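You operate a simulated robot arm through the tools that you are given. There is no shell and no other tool. Be economical: measure what you need, move in short steps, check, and stop when the job is done.

The job below is to be done with a simulated robot arm. You get a single attempt, and the scene is never put back.

Task
Tip the grey water from the yellow bowl into the basin, then run the basin clear.
Fine: stand the bowl back; cold water, off at the end.

The check looks at the end state, three seconds after you hand in, the way a careful person would. Anything else that was tipped, shoved, dropped, spilled or broken makes it a failure.

Robot
A 7-joint arm with a two-finger parallel gripper, fixed in place. Base frame: the origin is at the foot of the arm, x ahead of it, y to its left, z up. Readings come in m, rad, newtons and seconds.
Its first joint turns from -2.897 to 2.897 rad. Payload 4.4 kg.
Tool frame: the origin (TCP) lies between the finger pads and is the grasp point; the fingertips stand 0.023 m ahead of it; z points along the fingers, y is the line along which they close. The gripper opens to 0.094 m. The fingers are 0.038 m wide and 0.01 m thick; the gripper's body (0.054 by 0.096 m) begins 0.039 m behind the TCP.
Orientation is that of the tool frame in the base frame, as a unit quaternion [w, x, y, z]. With the fingers straight down and closing along the base's y, the tool's x points along the base's -x, its y along +y and its z along -z.

Tools
- The arm moves only by the tool jog_arm. Its argument "deltas" is a list of rows, each a list of 3 entries, a list of its own where there are three numbers: the turn, a rotation vector about the tool's x, y, z in units of 180 degrees (1.0 is 180 degrees), then the shift along the tool's x, y, z in units of 400 mm (1.0 is 400 mm), then the finger opening in m, from 0 to 0.094. In form: [[[wx, wy, wz], [x, y, z], claw], ...]. A call has 1 to 12 rows; each row is the pose to reach, as a shift and turn from the pose commanded when the call began, along the tool's axes at that moment. A call with a number of a shift or a turn outside -1 to 1 is refused whole. A row lasts 0.2 s, in which the tool goes at most 0.05 m and 0.15 rad; a call with a longer step from one row to the next is refused whole, and so is a gripper value outside its range. A pose out of reach is approached as far as the arm can. The call stops where the force on the tool passes 40 N (or 10 N more than at its start, if that is more) or the arm is blocked; 0.2 s more then pass. The fingers move at their own pace (about 0.072 m/s each) and stop on an object; they squeeze with about 21 N. The grip force told is the motor's: it shows also when the fingers shut on nothing. Time passes only in rows, and 0.2 s behind the last, so rows that repeat a pose let the fingers close. It gives the time, the measured TCP pose, the force on the tool (base axes), the opening and the grip force at its end, in the units of the frame above (readings bear some noise), with the torque about the TCP (base axes, N m) and any sound that the robot's microphone picked up.
- Cameras (640 x 400 px; columns grow to the right, rows downward): "scene" is fixed at [0.0515, -0.4998, 1.6159]; the picture's right is [0.63, -0.78, 0.00], its down [-0.51, -0.41, -0.75] and it looks along [0.59, 0.47, -0.66] (base axes); focal length 376 px, centre (320, 200). "wrist" rides on the gripper at [0.086, 0.016, -0.075] in the tool frame; the picture's right is [-0.18, 0.98, 0.00], its down [-0.58, -0.11, -0.81] and it looks along [-0.79, -0.15, 0.59] (tool axes); focal length 243 px, centre (320, 200). There is no depth. A picture from a camera that has moved, and an enlarged one, comes with that camera's place and axes in the base frame and with its lens.
- get_image(camera): a new picture of that camera. The clock stands still meanwhile.
- zoom(camera, box): a new picture of the part [left, top, right, bottom] of that camera's present view, enlarged. The clock stands still meanwhile.
- close_job(): hands the job in; it is judged then, once.

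Work in short steps. Places have to be worked out from the pictures, the camera data and where the tool is seen: move nearer, look again, correct. Check each grasp and each placing, and mend what went wrong. You have 120 turns and 68 pictures in all, those below and enlarged ones among them. Open the gripper and draw the arm clear of the work before you hand the job in, unless the task says otherwise; then end with one line.

The tools are called after "Call:" as name(argument=value, ...) on one line, values as JSON. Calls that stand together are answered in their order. jog_arm: Moves the arm, as the interface text tells. Its arguments: {"type":"object","properties":{"deltas":{"type":"array"}},"required":["deltas"]} The other tools are called the same way: get_image (camera) takes a picture; zoom (camera, box) takes an enlarged picture of a part of a camera's view; close_job () hands the job in.

At the start:

```text
t: 0.0
tcp_pos: [0.8126, 0.2086, 1.1783]
ee_rot: [0.0, 0.001, 1.0, 0.0]
contact_force: [0.0, 0.0, -1.2]
ft_torque: [0.01, 0.0, 0.0]
finger_gap: 0.0939
grasp_force: 0.1
```

scene: 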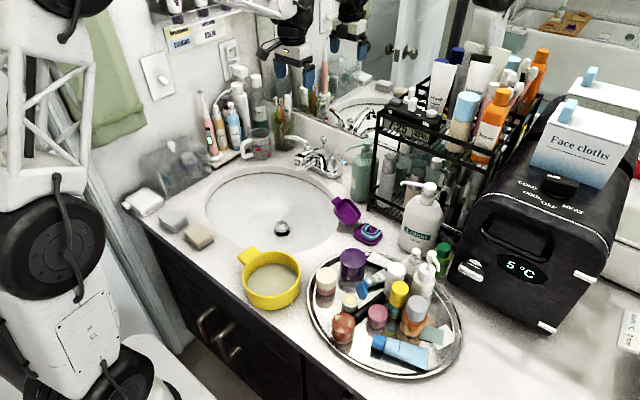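
wrist: 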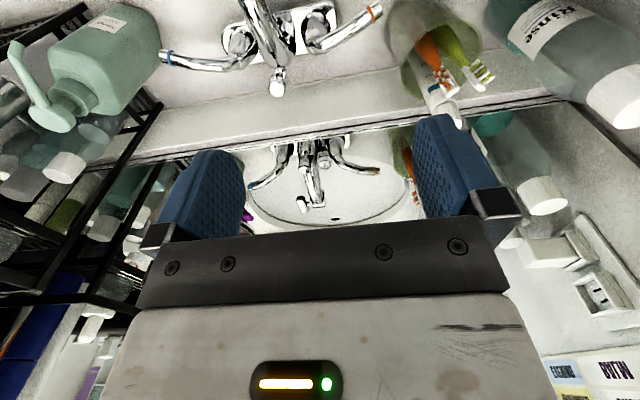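

The pictures show a yellow bowl with a handle, the basin, and a two-handle tap with red and blue marks. I'll look closer at the bowl and the tap.

Call:
zoom(camera="scene", box=[200, 220, 340, 320])

Call:
zoom(camera="scene", box=[200, 120, 400, 260])

Call:
zoom(camera="wrist", box=[140, 0, 500, 225])

```text
4.00 times, centred on (270, 270) of scene
camera zoom: at [0.0515, -0.4998, 1.6159], right [0.63, -0.78, 0.0], down [-0.51, -0.41, -0.75], along [0.59, 0.47, -0.66], focal length 1503 px, centre (520, -80)
```

zoom: 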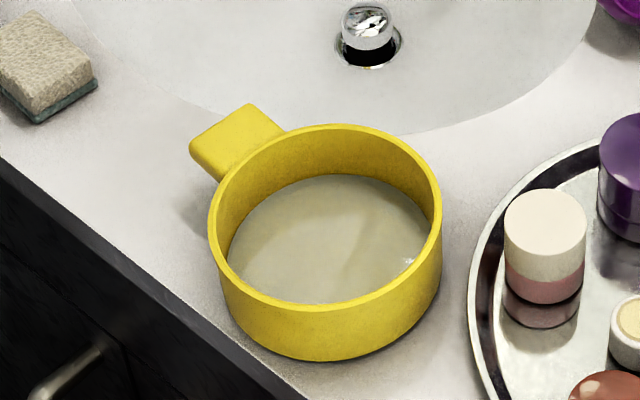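

```text
2.86 times, centred on (300, 190) of scene
camera zoom: at [0.0515, -0.4998, 1.6159], right [0.63, -0.78, 0.0], down [-0.51, -0.41, -0.75], along [0.59, 0.47, -0.66], focal length 1074 px, centre (377, 229)
```

zoom: 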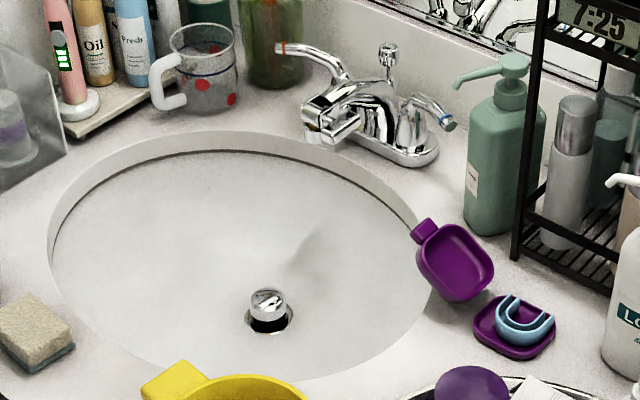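

```text
1.78 times, centred on (320, 112) of wrist
camera zoom: at [0.7276, 0.226, 1.254], right [0.18, 0.98, 0.0], down [0.58, -0.11, 0.81], along [0.79, -0.15, -0.59], focal length 431 px, centre (320, 356)
```

zoom: 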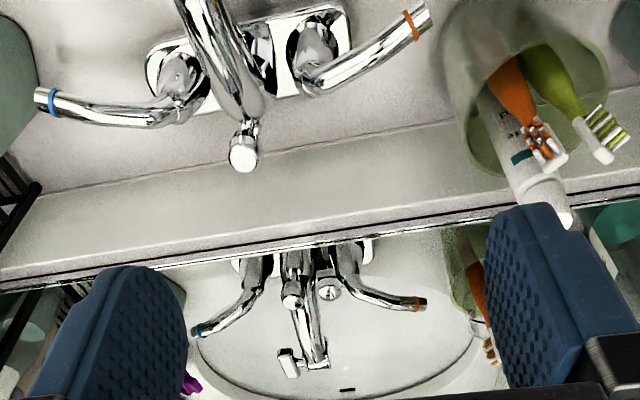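

The cold (blue) handle tip triangulates to about (0.82, 0.02, 0.95). The bowl is near (0.42, -0.05), with its handle towards +y. I'll draw the tool back to look at the bowl with the wrist camera.

Call:
jog_arm(deltas=[[[0, 0, 0], [0.1, -0.04, 0], 0.094], [[0, 0, 0], [0.2, -0.08, 0], 0.094], [[0, 0, 0], [0.3, -0.12, 0], 0.094], [[0, 0, 0], [0.4, -0.16, 0], 0.094], [[0, 0, 0], [0.5, -0.2, 0], 0.094], [[0, 0, 0], [0.6, -0.24, 0], 0.094], [[0, 0, 0], [0.7, -0.28, 0], 0.094], [[0, 0, 0], [0.8, -0.32, 0], 0.094], [[0, 0, 0], [0.9, -0.36, 0], 0.094], [[0, 0, 0], [1.0, -0.4, 0], 0.094]])

Call:
get_image(camera="wrist")

Call:
get_image(camera="scene")

```text
t: 2.2
tcp_pos: [0.4132, 0.0477, 1.1783]
ee_rot: [0.0, 0.0, 1.0, 0.0]
contact_force: [0.0, 1.1, -0.1]
ft_torque: [0.0, 0.01, 0.0]
finger_gap: 0.0938
grasp_force: 0.2
```

```text
62 pictures are left
camera wrist: at [0.3276, 0.0648, 1.2538], right [0.18, 0.98, 0.0], down [0.58, -0.11, 0.81], along [0.79, -0.15, -0.59], focal length 243 px, centre (320, 200)
```

wrist: 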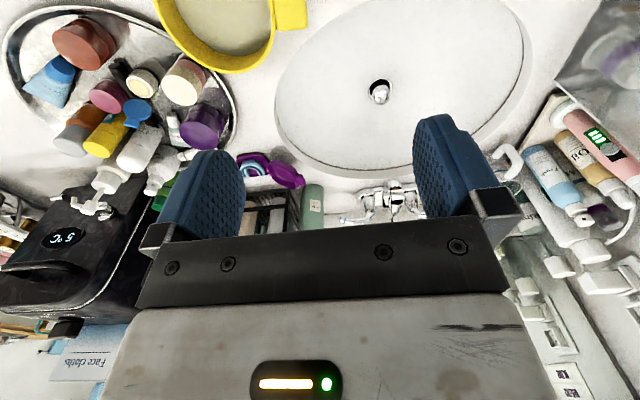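

```text
61 pictures are left
```

scene: 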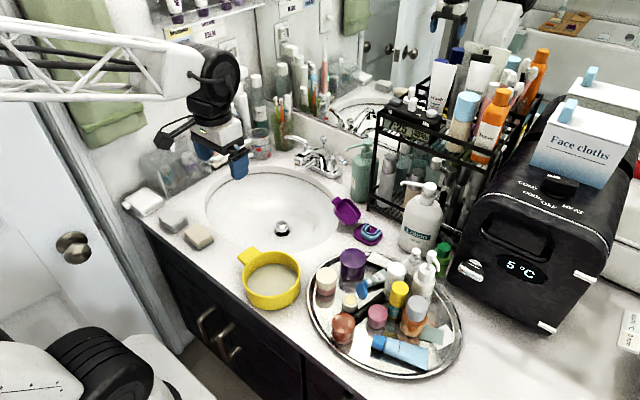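

The drain stopper is at about (0.65, 0.14, 0.73). I need the bowl fully in the wrist view, so I'll retreat further.

Call:
jog_arm(deltas=[[[0, 0, 0], [0.1, 0, 0.05], 0.094], [[0, 0, 0], [0.2, 0, 0.1], 0.094], [[0, 0, 0], [0.3, 0, 0.15], 0.094], [[0, 0, 0], [0.4, 0, 0.2], 0.094]])

Call:
get_image(camera="wrist")

Call:
zoom(camera="wrist", box=[140, 0, 380, 150])

```text
t: 3.2
tcp_pos: [0.2529, 0.0494, 1.0978]
ee_rot: [-0.001, 0.0, 1.0, 0.0]
contact_force: [-1.1, -0.5, 0.6]
ft_torque: [0.02, -0.03, -0.01]
finger_gap: 0.0939
grasp_force: 0.1
```

```text
60 pictures are left
camera wrist: at [0.1673, 0.0657, 1.1733], right [0.18, 0.98, 0.0], down [0.58, -0.11, 0.81], along [0.79, -0.15, -0.59], focal length 243 px, centre (320, 200)
```

wrist: 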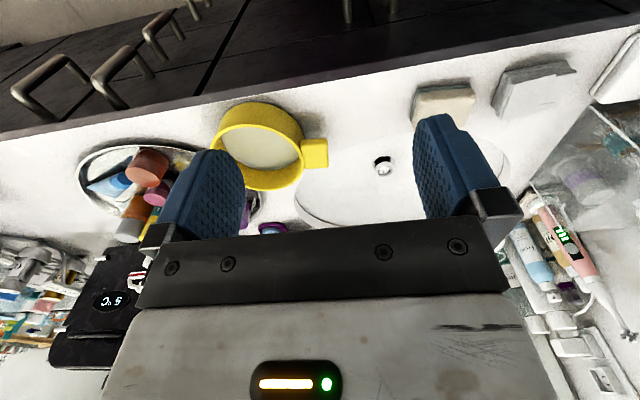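

```text
2.67 times, centred on (260, 75) of wrist
camera zoom: at [0.1673, 0.0657, 1.1733], right [0.18, 0.98, 0.0], down [0.58, -0.11, 0.81], along [0.79, -0.15, -0.59], focal length 647 px, centre (480, 533)
```

zoom: 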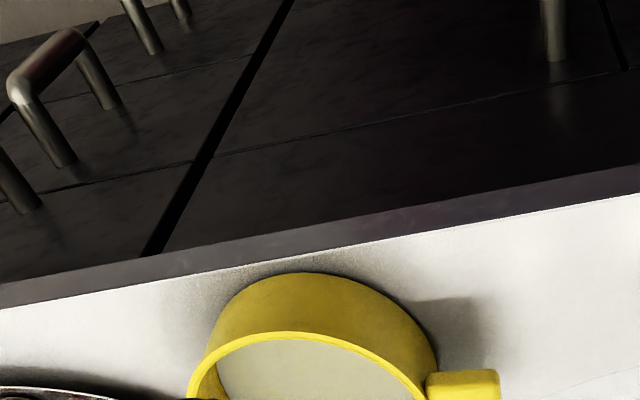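

Call:
zoom(camera="wrist", box=[190, 90, 350, 190])

```text
4.00 times, centred on (270, 140) of wrist
camera zoom: at [0.1673, 0.0657, 1.1733], right [0.18, 0.98, 0.0], down [0.58, -0.11, 0.81], along [0.79, -0.15, -0.59], focal length 970 px, centre (520, 440)
```

zoom: 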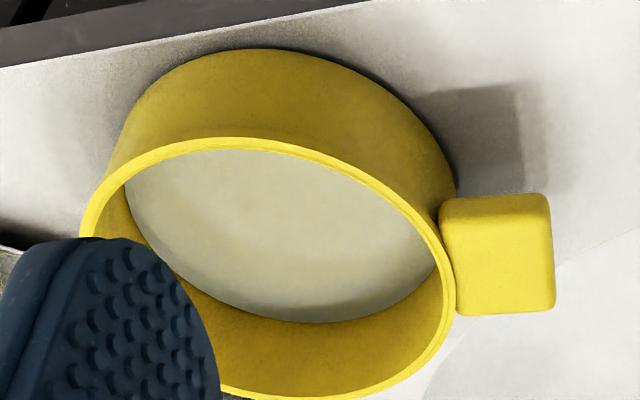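

The handle top is at z≈0.903, spanning x≈0.395–0.445 and y≈-0.01–0.03, turned by about 8°. The counter is near z≈0.855. I'll hover above the handle with the fingers turned so they close across it.

Call:
jog_arm(deltas=[[[0, 0, 0.0453], [-0.0348, -0.0077, 0.01], 0.094], [[0, 0, 0.0906], [-0.0696, -0.0154, 0.02], 0.094], [[0, 0, 0.1359], [-0.1044, -0.0231, 0.03], 0.094], [[0, 0, 0.1812], [-0.1392, -0.0308, 0.04], 0.094], [[0, 0, 0.2265], [-0.174, -0.0385, 0.05], 0.094], [[0, 0, 0.2718], [-0.2088, -0.0462, 0.06], 0.094], [[0, 0, 0.3171], [-0.2436, -0.0539, 0.07], 0.094], [[0, 0, 0.3624], [-0.2784, -0.0616, 0.08], 0.094], [[0, 0, 0.4077], [-0.3132, -0.0693, 0.09], 0.094], [[0, 0, 0.453], [-0.348, -0.077, 0.1], 0.094], [[0, 0, 0.4983], [-0.3828, -0.0847, 0.11], 0.094], [[0, 0, 0.5436], [-0.4176, -0.0924, 0.12], 0.094]])

Call:
get_image(camera="wrist")

Call:
get_image(camera="scene")

```text
t: 5.8
tcp_pos: [0.42, 0.0127, 1.0509]
ee_rot: [0.001, 0.755, 0.656, 0.0]
contact_force: [-0.3, 1.0, -0.1]
ft_torque: [0.02, 0.0, 0.01]
finger_gap: 0.0939
grasp_force: 0.0
```

```text
57 pictures are left
camera wrist: at [0.4492, 0.096, 1.1265], right [0.95, -0.32, 0.0], down [-0.19, -0.56, 0.81], along [-0.26, -0.76, -0.59], focal length 243 px, centre (320, 200)
```

wrist: 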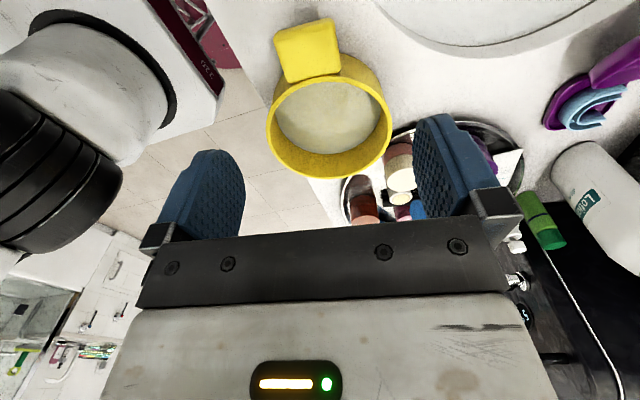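

```text
56 pictures are left
```

scene: 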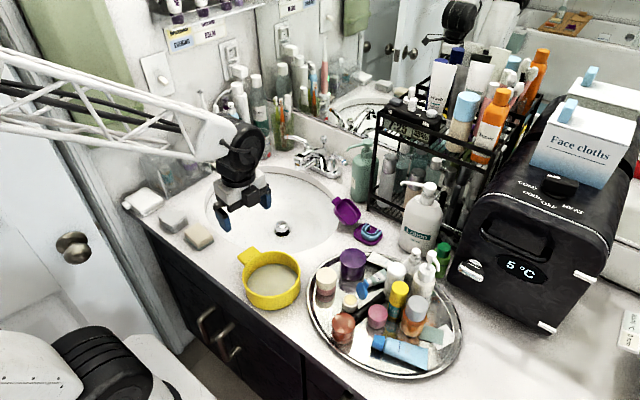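

The new view puts the handle centre near (0.413, 0.012). I'll descend until the fingertips are just over the handle top and check again.

Call:
jog_arm(deltas=[[[0, 0, 0], [0, -0.006, 0.075], 0.094], [[0, 0, 0], [0, -0.0125, 0.15], 0.094], [[0, 0, 0], [0, -0.0125, 0.225], 0.094], [[0, 0, 0], [0, -0.0125, 0.3], 0.094]])

Call:
get_image(camera="wrist")

Call:
zoom(camera="scene", box=[190, 180, 350, 280])

```text
t: 6.8
tcp_pos: [0.4138, 0.0129, 0.9293]
ee_rot: [-0.001, 0.754, 0.657, 0.0]
contact_force: [-0.8, 0.1, 0.0]
ft_torque: [0.0, 0.01, 0.0]
finger_gap: 0.0939
grasp_force: 0.1
```

```text
55 pictures are left
camera wrist: at [0.4437, 0.0975, 1.0054], right [0.95, -0.32, 0.0], down [-0.19, -0.56, 0.81], along [-0.26, -0.76, -0.59], focal length 243 px, centre (320, 200)
```

wrist: 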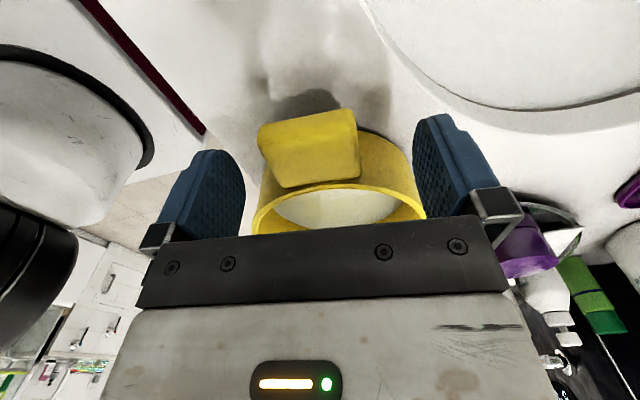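

```text
4.00 times, centred on (270, 230) of scene
camera zoom: at [0.0515, -0.4998, 1.6159], right [0.63, -0.78, 0.0], down [-0.51, -0.41, -0.75], along [0.59, 0.47, -0.66], focal length 1503 px, centre (520, 80)
```

zoom: 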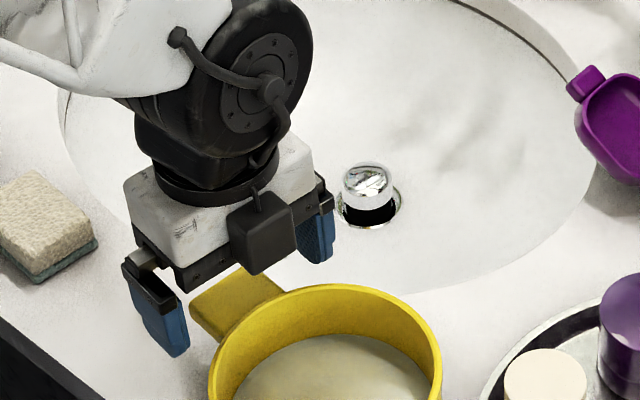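

The handle sits between the fingers, about 3 mm off centre. I'll correct that, descend to grip height and close.

Call:
jog_arm(deltas=[[[0, 0, 0], [-0.006, -0.007, 0.04], 0.094], [[0, 0, 0], [-0.006, -0.007, 0.084], 0.094], [[0, 0, 0], [-0.006, -0.007, 0.084], 0.06], [[0, 0, 0], [-0.006, -0.007, 0.084], 0.045], [[0, 0, 0], [-0.006, -0.007, 0.084], 0.03], [[0, 0, 0], [-0.006, -0.007, 0.084], 0.03]])

Call:
zoom(camera="scene", box=[190, 200, 350, 300])

Call:
get_image(camera="wrist")

```text
t: 8.2
tcp_pos: [0.4118, 0.011, 0.8962]
ee_rot: [0.0, 0.754, 0.657, 0.0]
contact_force: [-0.6, -0.2, 0.3]
ft_torque: [0.12, -0.04, -0.01]
finger_gap: 0.0495
grasp_force: 20.8
```

```text
4.00 times, centred on (270, 250) of scene
camera zoom: at [0.0515, -0.4998, 1.6159], right [0.63, -0.78, 0.0], down [-0.51, -0.41, -0.75], along [0.59, 0.47, -0.66], focal length 1503 px, centre (520, 0)
```

zoom: 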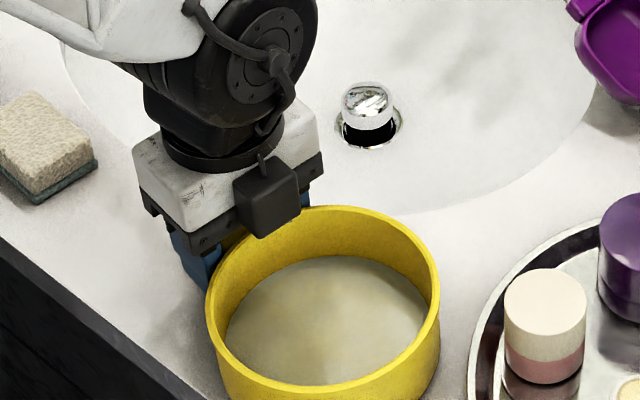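

```text
52 pictures are left
camera wrist: at [0.4406, 0.095, 0.9723], right [0.95, -0.32, 0.0], down [-0.19, -0.56, 0.81], along [-0.26, -0.76, -0.59], focal length 243 px, centre (320, 200)
```

wrist: 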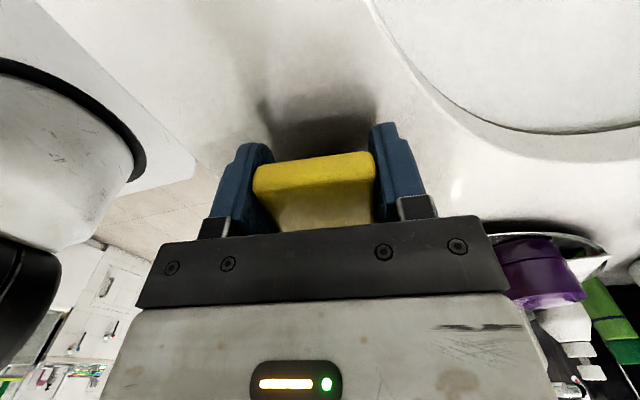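

The handle is gripped at a 49.5 mm opening with 21 N. I'll lift slowly by 2.4 cm and check whether the bowl sags.

Call:
jog_arm(deltas=[[[0, 0, 0], [0, 0, -0.01], 0.03], [[0, 0, 0], [0, 0, -0.02], 0.03], [[0, 0, 0], [0, 0, -0.03], 0.03], [[0, 0, 0], [0, 0, -0.04], 0.03], [[0, 0, 0], [0, 0, -0.05], 0.03], [[0, 0, 0], [0, 0, -0.06], 0.03]])

Call:
zoom(camera="scene", box=[190, 200, 350, 300])

```text
t: 9.6
tcp_pos: [0.4125, 0.0104, 0.9221]
ee_rot: [0.0, 0.754, 0.657, 0.0]
contact_force: [0.4, -0.4, -1.4]
ft_torque: [0.15, 0.0, 0.0]
finger_gap: 0.0499
grasp_force: 20.7
```

```text
4.00 times, centred on (270, 250) of scene
camera zoom: at [0.0515, -0.4998, 1.6159], right [0.63, -0.78, 0.0], down [-0.51, -0.41, -0.75], along [0.59, 0.47, -0.66], focal length 1503 px, centre (520, 0)
```

zoom: 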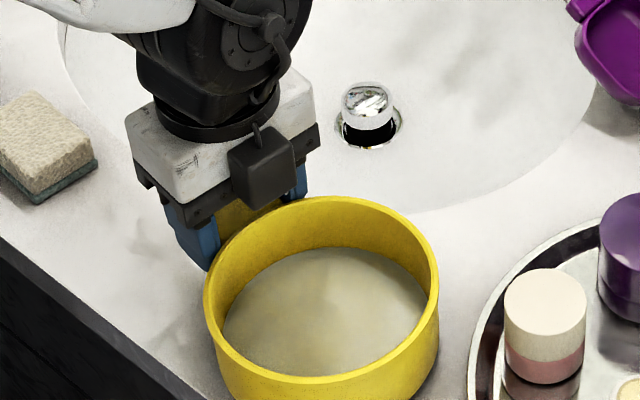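

The readings show only about 1.4 N of lift, and the bowl's near side may not have risen, so it could be sagging in the grip. I'll check from the wrist.

Call:
get_image(camera="wrist")

Call:
zoom(camera="scene", box=[200, 230, 360, 330])

```text
50 pictures are left
camera wrist: at [0.4408, 0.095, 0.9967], right [0.95, -0.32, 0.0], down [-0.19, -0.56, 0.81], along [-0.26, -0.76, -0.59], focal length 243 px, centre (320, 200)
```

wrist: 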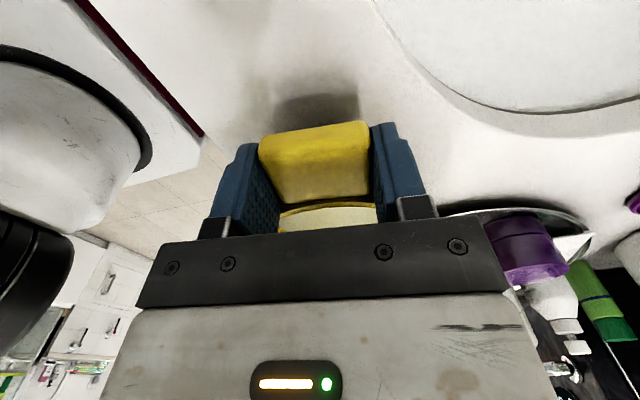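

```text
4.00 times, centred on (280, 280) of scene
camera zoom: at [0.0515, -0.4998, 1.6159], right [0.63, -0.78, 0.0], down [-0.51, -0.41, -0.75], along [0.59, 0.47, -0.66], focal length 1503 px, centre (480, -120)
```

zoom: 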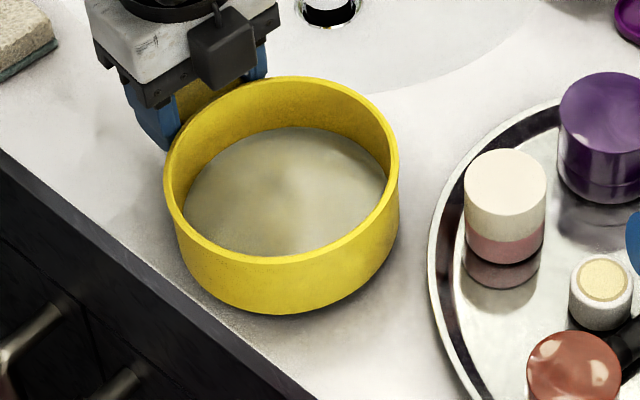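

The bowl pivoted in the grip, because torsion about the closing axis is too weak there. I'll set it back down, release, and re-grip radially with one finger inside the wall and one on the handle's outer end.

Call:
jog_arm(deltas=[[[0, 0, 0], [0, 0, 0.012], 0.03], [[0, 0, 0], [0, 0, 0.024], 0.03], [[0, 0, 0], [0, 0, 0.036], 0.03], [[0, 0, 0], [0, 0, 0.048], 0.03], [[0, 0, 0], [0, 0, 0.06], 0.03], [[0, 0, 0], [0, 0, 0.06], 0.055], [[0, 0, 0], [0, 0, 0.06], 0.094], [[0, 0, 0], [0, 0, 0.06], 0.094]])

Call:
get_image(camera="wrist")

Call:
zoom(camera="scene", box=[190, 220, 350, 320])

```text
t: 10.7
tcp_pos: [0.4122, 0.011, 0.9013]
ee_rot: [0.001, 0.754, 0.657, 0.002]
contact_force: [0.0, -0.5, 3.6]
ft_torque: [-0.01, 0.0, -0.03]
finger_gap: 0.0494
grasp_force: 20.8
stopped in row 5: the force on the tool passed its limit at 58 N (the readings are from after the stop); the commanded pose is now the measured one
```

```text
48 pictures are left
camera wrist: at [0.4416, 0.095, 0.9776], right [0.95, -0.32, 0.0], down [-0.19, -0.56, 0.81], along [-0.25, -0.76, -0.59], focal length 243 px, centre (320, 200)
```

wrist: 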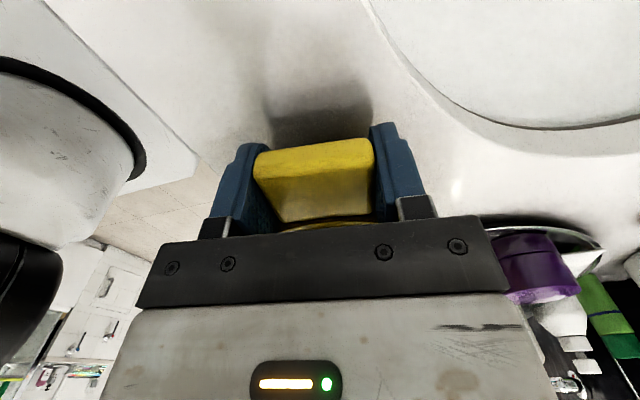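

```text
4.00 times, centred on (270, 270) of scene
camera zoom: at [0.0515, -0.4998, 1.6159], right [0.63, -0.78, 0.0], down [-0.51, -0.41, -0.75], along [0.59, 0.47, -0.66], focal length 1503 px, centre (520, -80)
```

zoom: 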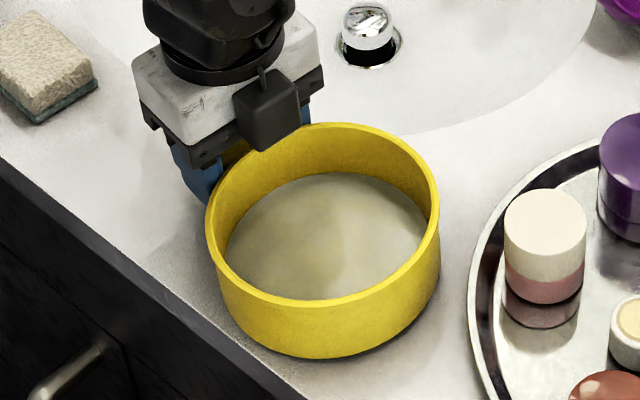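

The bowl stands on the counter again; the handle had slipped about 5 mm in the pads. I'll open the fingers and rise clear.

Call:
jog_arm(deltas=[[[0, 0, 0], [0, 0, 0], 0.06], [[0, 0, 0], [0, 0, 0], 0.08], [[0, 0, 0], [0, 0, 0], 0.094], [[0, 0, 0], [0, 0, 0], 0.094], [[0, 0, 0], [0, 0, -0.06], 0.094], [[0, 0, 0], [0, 0, -0.16], 0.094], [[0, 0, 0], [0, 0, -0.26], 0.094], [[0, 0, 0], [0, 0, -0.36], 0.094]])

Call:
get_image(camera="wrist")

Call:
zoom(camera="scene", box=[190, 220, 350, 320])

```text
t: 12.5
tcp_pos: [0.4111, 0.0111, 1.0473]
ee_rot: [0.001, 0.754, 0.657, 0.001]
contact_force: [0.8, 0.5, 0.3]
ft_torque: [-0.02, 0.0, 0.06]
finger_gap: 0.0938
grasp_force: 0.1
```

```text
46 pictures are left
camera wrist: at [0.4408, 0.0961, 1.122], right [0.95, -0.32, 0.0], down [-0.19, -0.56, 0.81], along [-0.25, -0.76, -0.59], focal length 243 px, centre (320, 200)
```

wrist: 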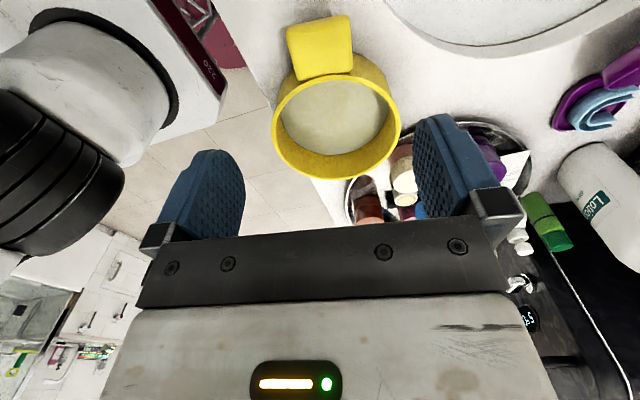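

```text
4.00 times, centred on (270, 270) of scene
camera zoom: at [0.0515, -0.4998, 1.6159], right [0.63, -0.78, 0.0], down [-0.51, -0.41, -0.75], along [0.59, 0.47, -0.66], focal length 1503 px, centre (520, -80)
```

zoom: 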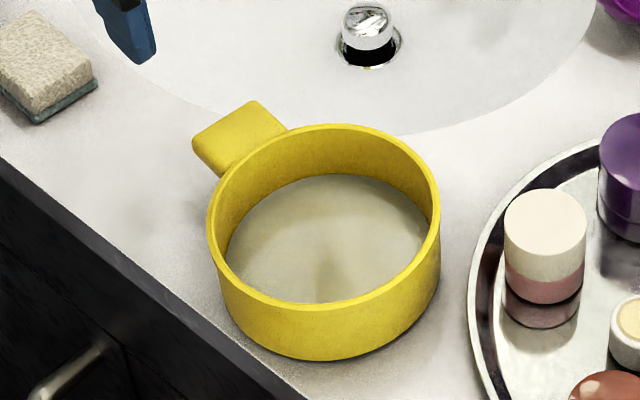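

The bowl is upright and its level is unchanged. The handle axis is at about (0.414, 0.012). I'll turn the tool back 90° so the fingers close along the handle.

Call:
jog_arm(deltas=[[[0, 0, -0.0455], [0, 0, 0], 0.094], [[0, 0, -0.091], [0, 0, 0], 0.094], [[0, 0, -0.1365], [0, 0, 0], 0.094], [[0, 0, -0.182], [0, 0, 0], 0.094], [[0, 0, -0.2275], [0, 0, 0], 0.094], [[0, 0, -0.273], [0, 0, 0], 0.094], [[0, 0, -0.3185], [0, 0, 0], 0.094], [[0, 0, -0.364], [0, 0, 0], 0.094], [[0, 0, -0.4095], [0.002, 0.0075, 0.05], 0.094], [[0, 0, -0.455], [0.002, 0.0075, 0.13], 0.094], [[0, 0, -0.5], [0.002, 0.0075, 0.2], 0.094], [[0, 0, -0.5], [0.002, 0.0075, 0.28], 0.094]])

Call:
get_image(camera="wrist")

Call:
zoom(camera="scene", box=[190, 200, 350, 300])

```text
t: 15.1
tcp_pos: [0.4154, 0.0104, 0.9332]
ee_rot: [0.002, 0.068, 0.998, 0.0]
contact_force: [0.2, 0.3, 0.2]
ft_torque: [-0.07, -0.02, 0.0]
finger_gap: 0.094
grasp_force: 0.1
```

```text
44 pictures are left
camera wrist: at [0.3332, 0.0394, 1.0095], right [0.32, 0.95, 0.0], down [0.56, -0.19, 0.81], along [0.77, -0.25, -0.59], focal length 243 px, centre (320, 200)
```

wrist: 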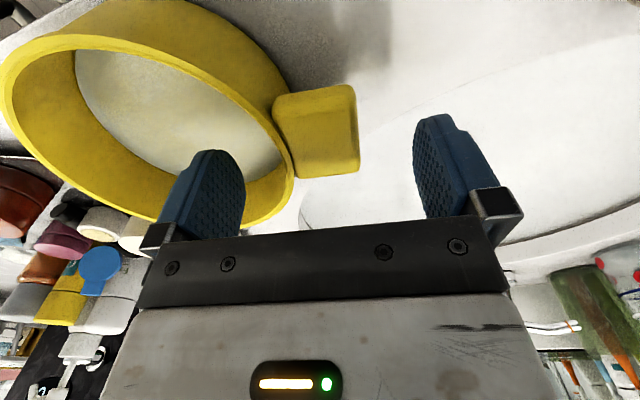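

```text
4.00 times, centred on (270, 250) of scene
camera zoom: at [0.0515, -0.4998, 1.6159], right [0.63, -0.78, 0.0], down [-0.51, -0.41, -0.75], along [0.59, 0.47, -0.66], focal length 1503 px, centre (520, 0)
```

zoom: 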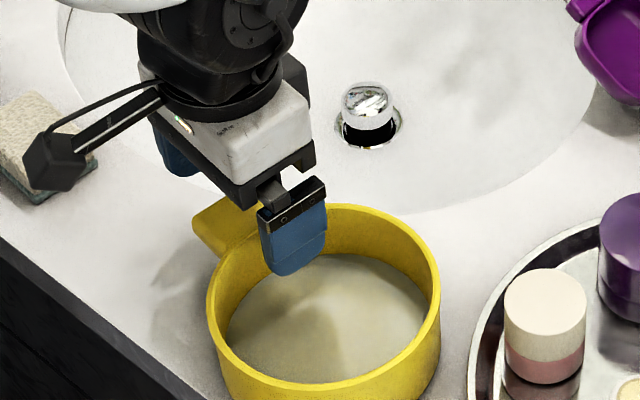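

One finger is over the inside of the bowl and the other is beyond the handle's end. I'll descend to z≈0.892 and close.

Call:
jog_arm(deltas=[[[0, 0, 0], [0, 0, 0.03], 0.094], [[0, 0, 0], [0, 0, 0.065], 0.094], [[0, 0, 0], [0, 0, 0.102], 0.094], [[0, 0, 0], [0, 0, 0.102], 0.07], [[0, 0, 0], [0, 0, 0.102], 0.05], [[0, 0, 0], [0, 0, 0.102], 0.03], [[0, 0, 0], [0, 0, 0.102], 0.03], [[0, 0, 0], [0, 0, 0.102], 0.03]])

Call:
get_image(camera="wrist")

Call:
zoom(camera="scene", box=[190, 220, 350, 320])

```text
t: 16.9
tcp_pos: [0.4158, 0.0116, 0.8938]
ee_rot: [0.001, 0.069, 0.998, 0.0]
contact_force: [-0.1, 0.6, 0.6]
ft_torque: [-0.2, 0.03, -0.03]
finger_gap: 0.0463
grasp_force: 20.8
```

```text
42 pictures are left
camera wrist: at [0.3331, 0.0402, 0.9685], right [0.32, 0.95, 0.0], down [0.56, -0.19, 0.81], along [0.77, -0.26, -0.59], focal length 243 px, centre (320, 200)
```

wrist: 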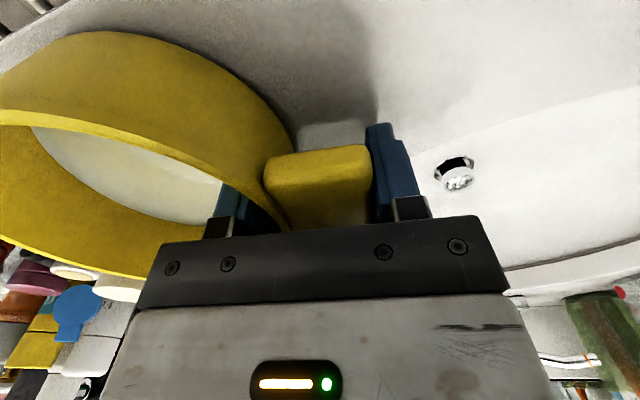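

```text
4.00 times, centred on (270, 270) of scene
camera zoom: at [0.0515, -0.4998, 1.6159], right [0.63, -0.78, 0.0], down [-0.51, -0.41, -0.75], along [0.59, 0.47, -0.66], focal length 1503 px, centre (520, -80)
```

zoom: 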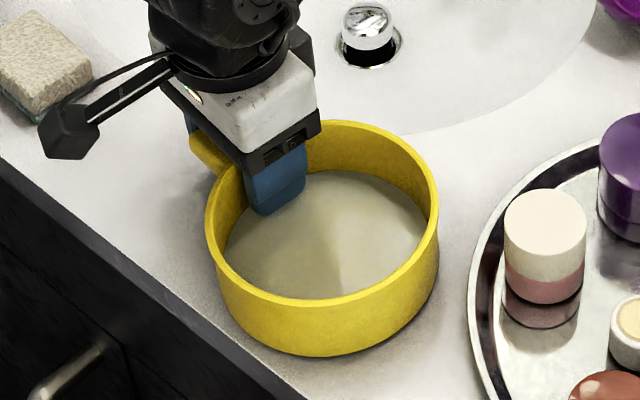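

The clamp is firm at a 46 mm opening and 21 N. I'll lift slowly by 2.4 cm and check the level again.

Call:
jog_arm(deltas=[[[0, 0, 0], [0, 0, -0.008], 0.03], [[0, 0, 0], [0, 0, -0.018], 0.03], [[0, 0, 0], [0, 0, -0.03], 0.03], [[0, 0, 0], [0, 0, -0.04], 0.03], [[0, 0, 0], [0, 0, -0.05], 0.03], [[0, 0, 0], [0, 0, -0.06], 0.03]])

Call:
zoom(camera="scene", box=[190, 220, 350, 320])

```text
t: 18.3
tcp_pos: [0.4156, 0.0096, 0.9171]
ee_rot: [0.001, 0.069, 0.998, 0.0]
contact_force: [0.3, -0.2, -2.2]
ft_torque: [0.13, -0.02, -0.01]
finger_gap: 0.0463
grasp_force: 21.1
```

```text
4.00 times, centred on (270, 270) of scene
camera zoom: at [0.0515, -0.4998, 1.6159], right [0.63, -0.78, 0.0], down [-0.51, -0.41, -0.75], along [0.59, 0.47, -0.66], focal length 1503 px, centre (520, -80)
```

zoom: 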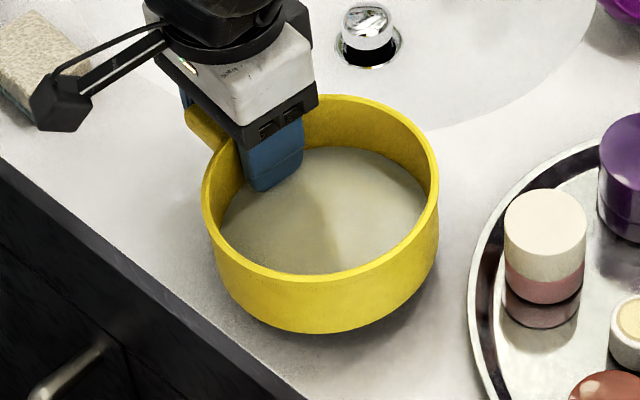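

The lift is level and steady at about 2.2 N. I'll raise to z≈1.05, then carry it over the basin.

Call:
jog_arm(deltas=[[[0, 0, 0], [0, 0, -0.02], 0.03], [[0, 0, 0], [0, 0, -0.055], 0.03], [[0, 0, 0], [0, 0, -0.1], 0.03], [[0, 0, 0], [0, 0, -0.15], 0.03], [[0, 0, 0], [0, 0, -0.2], 0.03], [[0, 0, 0], [0, 0, -0.25], 0.03], [[0, 0, 0], [0, 0, -0.29], 0.03], [[0, 0, 0], [0, 0, -0.32], 0.03], [[0, 0, 0], [0, 0, -0.335], 0.03]])

Call:
jog_arm(deltas=[[[0, 0, 0], [-0.012, 0.018, 0], 0.03], [[0, 0, 0], [-0.04, 0.06, 0], 0.03], [[0, 0, 0], [-0.08, 0.12, 0], 0.03], [[0, 0, 0], [-0.127, 0.19, 0], 0.03], [[0, 0, 0], [-0.175, 0.26, 0], 0.03], [[0, 0, 0], [-0.22, 0.33, 0], 0.03], [[0, 0, 0], [-0.27, 0.4, 0], 0.03], [[0, 0, 0], [-0.317, 0.47, 0], 0.03], [[0, 0, 0], [-0.364, 0.54, 0], 0.03], [[0, 0, 0], [-0.404, 0.6, 0], 0.03], [[0, 0, 0], [-0.436, 0.647, 0], 0.03], [[0, 0, 0], [-0.45, 0.668, 0], 0.03]])

Call:
get_image(camera="scene")

```text
t: 20.3
tcp_pos: [0.4157, 0.0118, 1.0499]
ee_rot: [0.001, 0.069, 0.998, 0.0]
contact_force: [-0.3, 0.5, -1.3]
ft_torque: [0.13, -0.03, -0.02]
finger_gap: 0.0463
grasp_force: 20.8
```

```text
t: 22.9
tcp_pos: [0.6303, 0.2502, 1.0519]
ee_rot: [0.0, 0.069, 0.998, 0.0]
contact_force: [-0.1, 0.4, -1.5]
ft_torque: [0.15, -0.01, 0.04]
finger_gap: 0.0463
grasp_force: 20.9
```

```text
39 pictures are left
```

scene: 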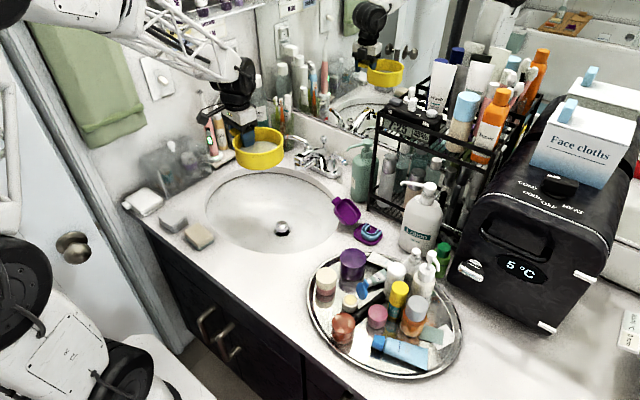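

The bowl is over the basin, which is centred near (0.62, 0.125). I'll shift 5 cm towards the tap side and start tilting slowly about the handle axis.

Call:
jog_arm(deltas=[[[0, 0, 0], [-0.04, 0.005, 0], 0.03], [[0, 0, 0], [-0.085, 0.011, 0], 0.03], [[0, 0, 0], [-0.124, 0.017, 0], 0.03], [[0, -0.02, 0], [-0.124, 0.017, 0], 0.03], [[0, -0.04, 0], [-0.124, 0.017, 0], 0.03], [[0, -0.06, 0], [-0.124, 0.017, 0], 0.03], [[0, -0.08, 0], [-0.124, 0.017, 0], 0.03], [[0, -0.1, 0], [-0.124, 0.017, 0], 0.03], [[0, -0.12, 0], [-0.124, 0.017, 0], 0.03], [[0, -0.14, 0], [-0.124, 0.017, 0], 0.03], [[0, -0.16, 0], [-0.124, 0.017, 0], 0.03], [[0, -0.18, 0], [-0.124, 0.017, 0], 0.03]])

Call:
get_image(camera="scene")

```text
t: 25.5
tcp_pos: [0.6806, 0.2515, 1.0509]
ee_rot: [0.28, 0.067, 0.958, -0.019]
contact_force: [0.4, 0.1, -2.6]
ft_torque: [0.13, 0.0, 0.02]
finger_gap: 0.0462
grasp_force: 21.0
```

```text
38 pictures are left
```

scene: 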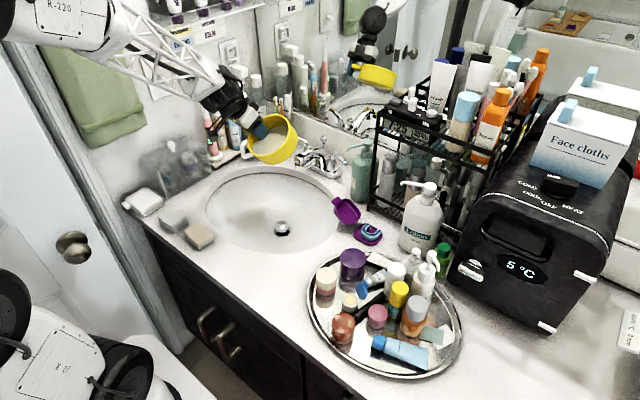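

The tilt is going the right way and is close to the lip now. I'll continue tilting to about 68° at the same pace.

Call:
jog_arm(deltas=[[[0, -0.015, 0], [0, 0, 0], 0.03], [[0, -0.03, 0], [0, 0, 0], 0.03], [[0, -0.045, 0], [0, 0, 0], 0.03], [[0, -0.06, 0], [0, 0, 0], 0.03], [[0, -0.075, 0], [0, 0, 0], 0.03], [[0, -0.09, 0], [0, 0, 0], 0.03], [[0, -0.105, 0], [0, 0, 0], 0.03], [[0, -0.12, 0], [0, 0, 0], 0.03], [[0, -0.14, 0], [0, 0, 0], 0.03], [[0, -0.16, 0], [0, 0, 0], 0.03], [[0, -0.18, 0], [0, 0, 0], 0.03], [[0, -0.2, 0], [0, 0, 0], 0.03]])

Call:
get_image(camera="scene")

```text
t: 28.1
tcp_pos: [0.6801, 0.2515, 1.0514]
ee_rot: [0.562, 0.056, 0.824, -0.038]
contact_force: [-0.4, -0.8, -1.4]
ft_torque: [0.08, -0.01, 0.04]
finger_gap: 0.0462
grasp_force: 21.0
```

```text
37 pictures are left
```

scene: 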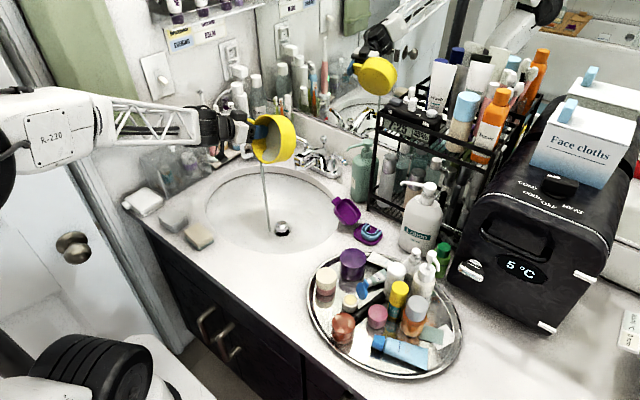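

It is pouring into the basin next to the drain. I'll continue to about 106° and hold to let it drain.

Call:
jog_arm(deltas=[[[0, -0.02, 0], [0, 0, 0], 0.03], [[0, -0.04, 0], [0, 0, 0], 0.03], [[0, -0.06, 0], [0, 0, 0], 0.03], [[0, -0.08, 0], [0, 0, 0], 0.03], [[0, -0.1, 0], [0, 0, 0], 0.03], [[0, -0.12, 0], [0, 0, 0], 0.03], [[0, -0.14, 0], [0, 0, 0], 0.03], [[0, -0.16, 0], [0, 0, 0], 0.03], [[0, -0.18, 0], [0, 0, 0], 0.03], [[0, -0.21, 0], [0, 0, 0], 0.03], [[0, -0.21, 0], [0, 0, 0], 0.03], [[0, -0.21, 0], [0, 0, 0], 0.03]])

Call:
zoom(camera="scene", box=[160, 90, 384, 260])

```text
t: 30.7
tcp_pos: [0.68, 0.251, 1.0524]
ee_rot: [0.798, 0.041, 0.598, -0.054]
contact_force: [-0.4, 0.4, -1.2]
ft_torque: [0.06, -0.02, -0.01]
finger_gap: 0.0459
grasp_force: 20.5
```

```text
2.35 times, centred on (272, 175) of scene
camera zoom: at [0.0515, -0.4998, 1.6159], right [0.63, -0.78, 0.0], down [-0.51, -0.41, -0.75], along [0.59, 0.47, -0.66], focal length 884 px, centre (433, 259)
```

zoom: 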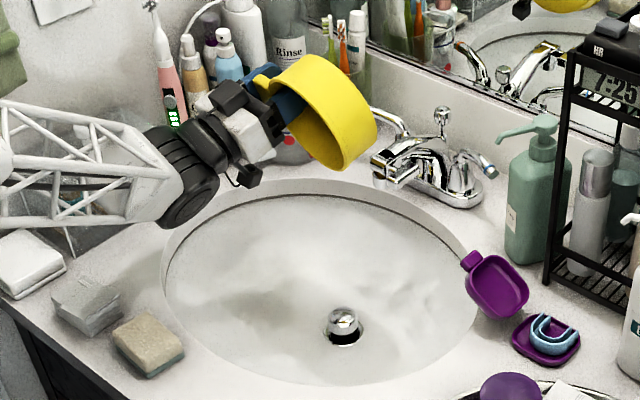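

The stream has stopped. I'll tip a little further and hold so the last drops fall.

Call:
jog_arm(deltas=[[[0, -0.03, 0], [0, 0, 0], 0.03], [[0, -0.06, 0], [0, 0, 0], 0.03], [[0, -0.06, 0], [0, 0, 0], 0.03], [[0, -0.06, 0], [0, 0, 0], 0.03], [[0, -0.06, 0], [0, 0, 0], 0.03], [[0, -0.06, 0], [0, 0, 0], 0.03], [[0, -0.06, 0], [0, 0, 0], 0.03], [[0, -0.03, 0], [0, 0, 0], 0.03], [[0, 0, 0], [0, 0, 0], 0.03], [[0, 0.03, 0], [0, 0, 0], 0.03], [[0, 0.06, 0], [0, 0, 0], 0.03], [[0, 0.09, 0], [0, 0, 0], 0.03]])

Call:
jog_arm(deltas=[[[0, 0.04, 0], [0, 0, 0], 0.03], [[0, 0.08, 0], [0, 0, 0], 0.03], [[0, 0.12, 0], [0, 0, 0], 0.03], [[0, 0.16, 0], [0, 0, 0], 0.03], [[0, 0.2, 0], [0, 0, 0], 0.03], [[0, 0.24, 0], [0, 0, 0], 0.03], [[0, 0.28, 0], [0, 0, 0], 0.03], [[0, 0.32, 0], [0, 0, 0], 0.03], [[0, 0.36, 0], [0, 0, 0], 0.03], [[0, 0.4, 0], [0, 0, 0], 0.03], [[0, 0.44, 0], [0, 0, 0], 0.03], [[0, 0.47, 0], [0, 0, 0], 0.03]])

Call:
get_image(camera="scene")

```text
t: 33.3
tcp_pos: [0.6801, 0.2513, 1.051]
ee_rot: [0.706, 0.048, 0.705, -0.048]
contact_force: [-1.0, 0.1, -1.8]
ft_torque: [0.08, -0.02, 0.03]
finger_gap: 0.0462
grasp_force: 21.2
```

```text
t: 35.9
tcp_pos: [0.681, 0.2508, 1.0513]
ee_rot: [0.047, 0.068, 0.997, -0.004]
contact_force: [-1.1, 0.1, -0.4]
ft_torque: [0.04, 0.02, -0.01]
finger_gap: 0.0462
grasp_force: 21.0
```

```text
35 pictures are left
```

scene: 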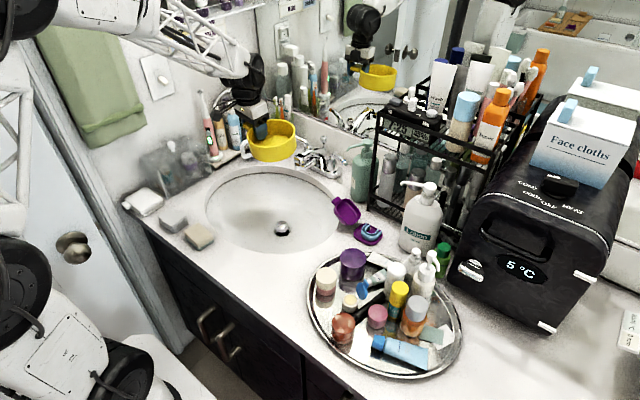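

The bowl is empty and back within 5° of level. I'll finish levelling it, then carry it back over its original spot.

Call:
jog_arm(deltas=[[[0, 0.03, 0], [0, 0, 0], 0.03], [[0, 0.03, 0], [0, 0, 0], 0.03]])

Call:
jog_arm(deltas=[[[0, 0, 0], [0.03, -0.03, 0], 0.03], [[0, 0, 0], [0.08, -0.09, 0], 0.03], [[0, 0, 0], [0.13, -0.15, 0], 0.03], [[0, 0, 0], [0.18, -0.21, 0], 0.03], [[0, 0, 0], [0.23, -0.27, 0], 0.03], [[0, 0, 0], [0.285, -0.335, 0], 0.03], [[0, 0, 0], [0.34, -0.4, 0], 0.03], [[0, 0, 0], [0.395, -0.465, 0], 0.03], [[0, 0, 0], [0.45, -0.53, 0], 0.03], [[0, 0, 0], [0.505, -0.595, 0], 0.03], [[0, 0, 0], [0.55, -0.65, 0], 0.03], [[0, 0, 0], [0.574, -0.6835, 0], 0.03]])

Call:
get_image(camera="scene")

```text
t: 36.5
tcp_pos: [0.6811, 0.2501, 1.0521]
ee_rot: [0.001, 0.068, 0.998, 0.0]
contact_force: [-0.2, -0.2, -1.2]
ft_torque: [0.1, -0.07, 0.0]
finger_gap: 0.0461
grasp_force: 21.8
```

```text
t: 39.1
tcp_pos: [0.4148, 0.0125, 1.0509]
ee_rot: [0.001, 0.069, 0.998, -0.001]
contact_force: [-0.4, -0.3, -1.0]
ft_torque: [0.08, -0.03, -0.01]
finger_gap: 0.0459
grasp_force: 21.1
```

```text
34 pictures are left
```

scene: 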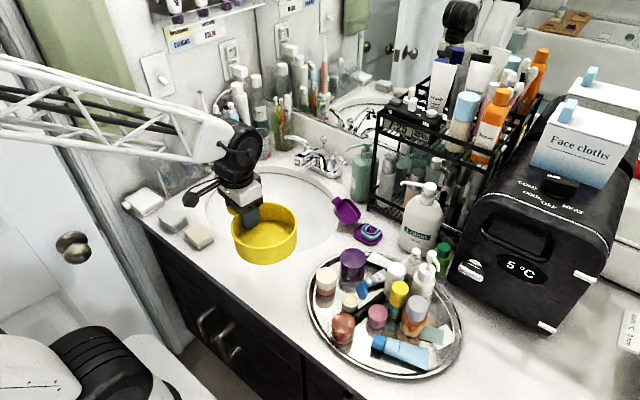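

The bowl is above its original place. I'll lower it, slowing down near the counter.

Call:
jog_arm(deltas=[[[0, 0, 0], [0, 0, 0.05], 0.03], [[0, 0, 0], [0, 0, 0.11], 0.03], [[0, 0, 0], [0, 0, 0.17], 0.03], [[0, 0, 0], [0, 0, 0.23], 0.03], [[0, 0, 0], [0, 0, 0.28], 0.03], [[0, 0, 0], [0, 0, 0.32], 0.03], [[0, 0, 0], [0, 0, 0.345], 0.03], [[0, 0, 0], [0, 0, 0.36], 0.03], [[0, 0, 0], [0, 0, 0.37], 0.03], [[0, 0, 0], [0, 0, 0.38], 0.03], [[0, 0, 0], [0, 0, 0.387], 0.03], [[0, 0, 0], [0, 0, 0.39], 0.03]])

Call:
zoom(camera="scene", box=[190, 220, 350, 320])

```text
t: 41.7
tcp_pos: [0.4154, 0.0115, 0.8946]
ee_rot: [0.001, 0.068, 0.998, 0.0]
contact_force: [-0.7, 0.4, -1.0]
ft_torque: [0.05, 0.01, 0.01]
finger_gap: 0.0461
grasp_force: 21.1
```

```text
4.00 times, centred on (270, 270) of scene
camera zoom: at [0.0515, -0.4998, 1.6159], right [0.63, -0.78, 0.0], down [-0.51, -0.41, -0.75], along [0.59, 0.47, -0.66], focal length 1503 px, centre (520, -80)
```

zoom: 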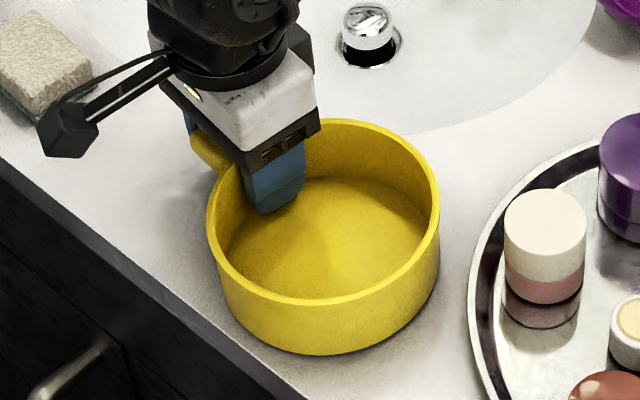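

The bowl is empty inside and about a millimetre off the counter. I'll settle it the last bit, open, and rise.

Call:
jog_arm(deltas=[[[0, 0, 0], [0, 0, 0.003], 0.03], [[0, 0, 0], [0, 0, 0.005], 0.03], [[0, 0, 0], [0, 0, 0.005], 0.055], [[0, 0, 0], [0, 0, 0.005], 0.075], [[0, 0, 0], [0, 0, 0.005], 0.09], [[0, 0, 0], [0, 0, 0.005], 0.09], [[0, 0, 0], [0, 0, -0.05], 0.09], [[0, 0, 0], [0, 0, -0.15], 0.09], [[0, 0, 0], [0, 0, -0.25], 0.09], [[0, 0, 0], [0, 0, -0.36], 0.09], [[0, 0, 0], [0, 0, -0.47], 0.09]])

Call:
get_image(camera="scene")

Call:
zoom(camera="scene", box=[190, 150, 350, 250])

```text
t: 44.1
tcp_pos: [0.4168, 0.0105, 1.0812]
ee_rot: [0.001, 0.068, 0.998, 0.0]
contact_force: [0.0, -0.2, 1.8]
ft_torque: [0.03, -0.02, -0.02]
finger_gap: 0.0898
grasp_force: 0.1
```

```text
32 pictures are left
```

scene: 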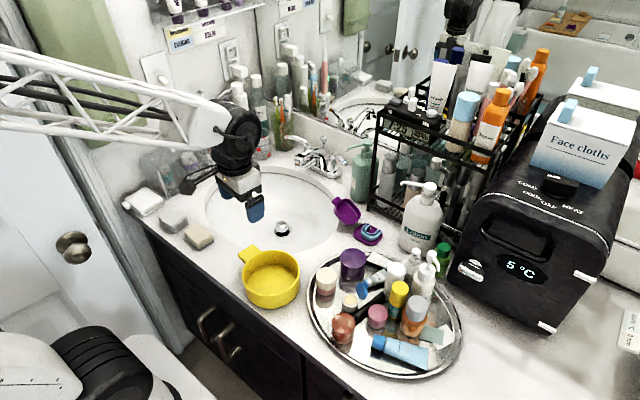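

```text
4.00 times, centred on (270, 200) of scene
camera zoom: at [0.0515, -0.4998, 1.6159], right [0.63, -0.78, 0.0], down [-0.51, -0.41, -0.75], along [0.59, 0.47, -0.66], focal length 1503 px, centre (520, 200)
```

zoom: 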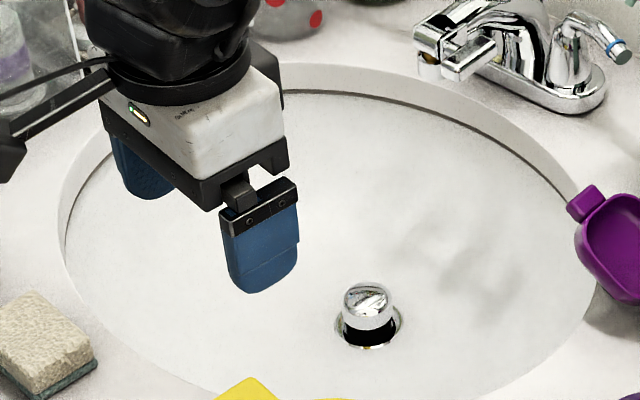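

The bowl is back in place and the drain is open. Next is the tap, so I'll zoom in on it.

Call:
zoom(camera="scene", box=[268, 120, 364, 190])

```text
5.71 times, centred on (316, 155) of scene
camera zoom: at [0.0515, -0.4998, 1.6159], right [0.63, -0.78, 0.0], down [-0.51, -0.41, -0.75], along [0.59, 0.47, -0.66], focal length 2147 px, centre (343, 457)
```

zoom: 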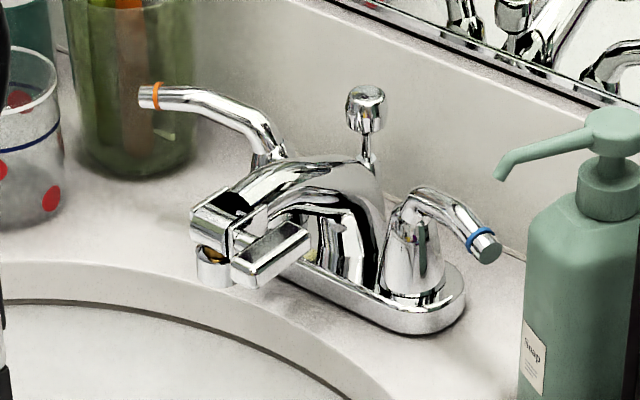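

The cold lever runs from a pivot near (0.84, 0.10) to a tip near (0.825, 0.02). The pump nozzle of the soap bottle is close by. I'll move in front of the tap for a closer wrist view.

Call:
jog_arm(deltas=[[[0, 0, -0.006], [-0.08, 0.03, -0.01], 0.06], [[0, 0, -0.012], [-0.16, 0.06, -0.02], 0.06], [[0, 0, -0.018], [-0.24, 0.09, -0.03], 0.06], [[0, 0, -0.024], [-0.32, 0.12, -0.04], 0.06], [[0, 0, -0.03], [-0.4, 0.15, -0.05], 0.06], [[0, 0, -0.036], [-0.48, 0.18, -0.06], 0.06], [[0, 0, -0.044], [-0.585, 0.2075, -0.075], 0.06]])

Call:
zoom(camera="wrist", box=[200, 60, 440, 210])

```text
t: 45.7
tcp_pos: [0.6602, 0.0616, 1.1144]
ee_rot: [0.002, -0.001, 1.0, -0.001]
contact_force: [0.2, 0.0, 1.2]
ft_torque: [0.03, 0.03, 0.0]
finger_gap: 0.06
grasp_force: 0.0
```

```text
2.67 times, centred on (320, 135) of wrist
camera zoom: at [0.5733, 0.0793, 1.1888], right [0.18, 0.98, 0.0], down [0.58, -0.11, 0.81], along [0.79, -0.15, -0.59], focal length 647 px, centre (320, 373)
```

zoom: 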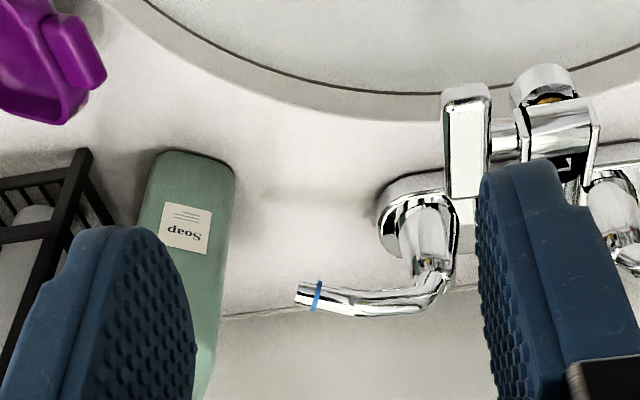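

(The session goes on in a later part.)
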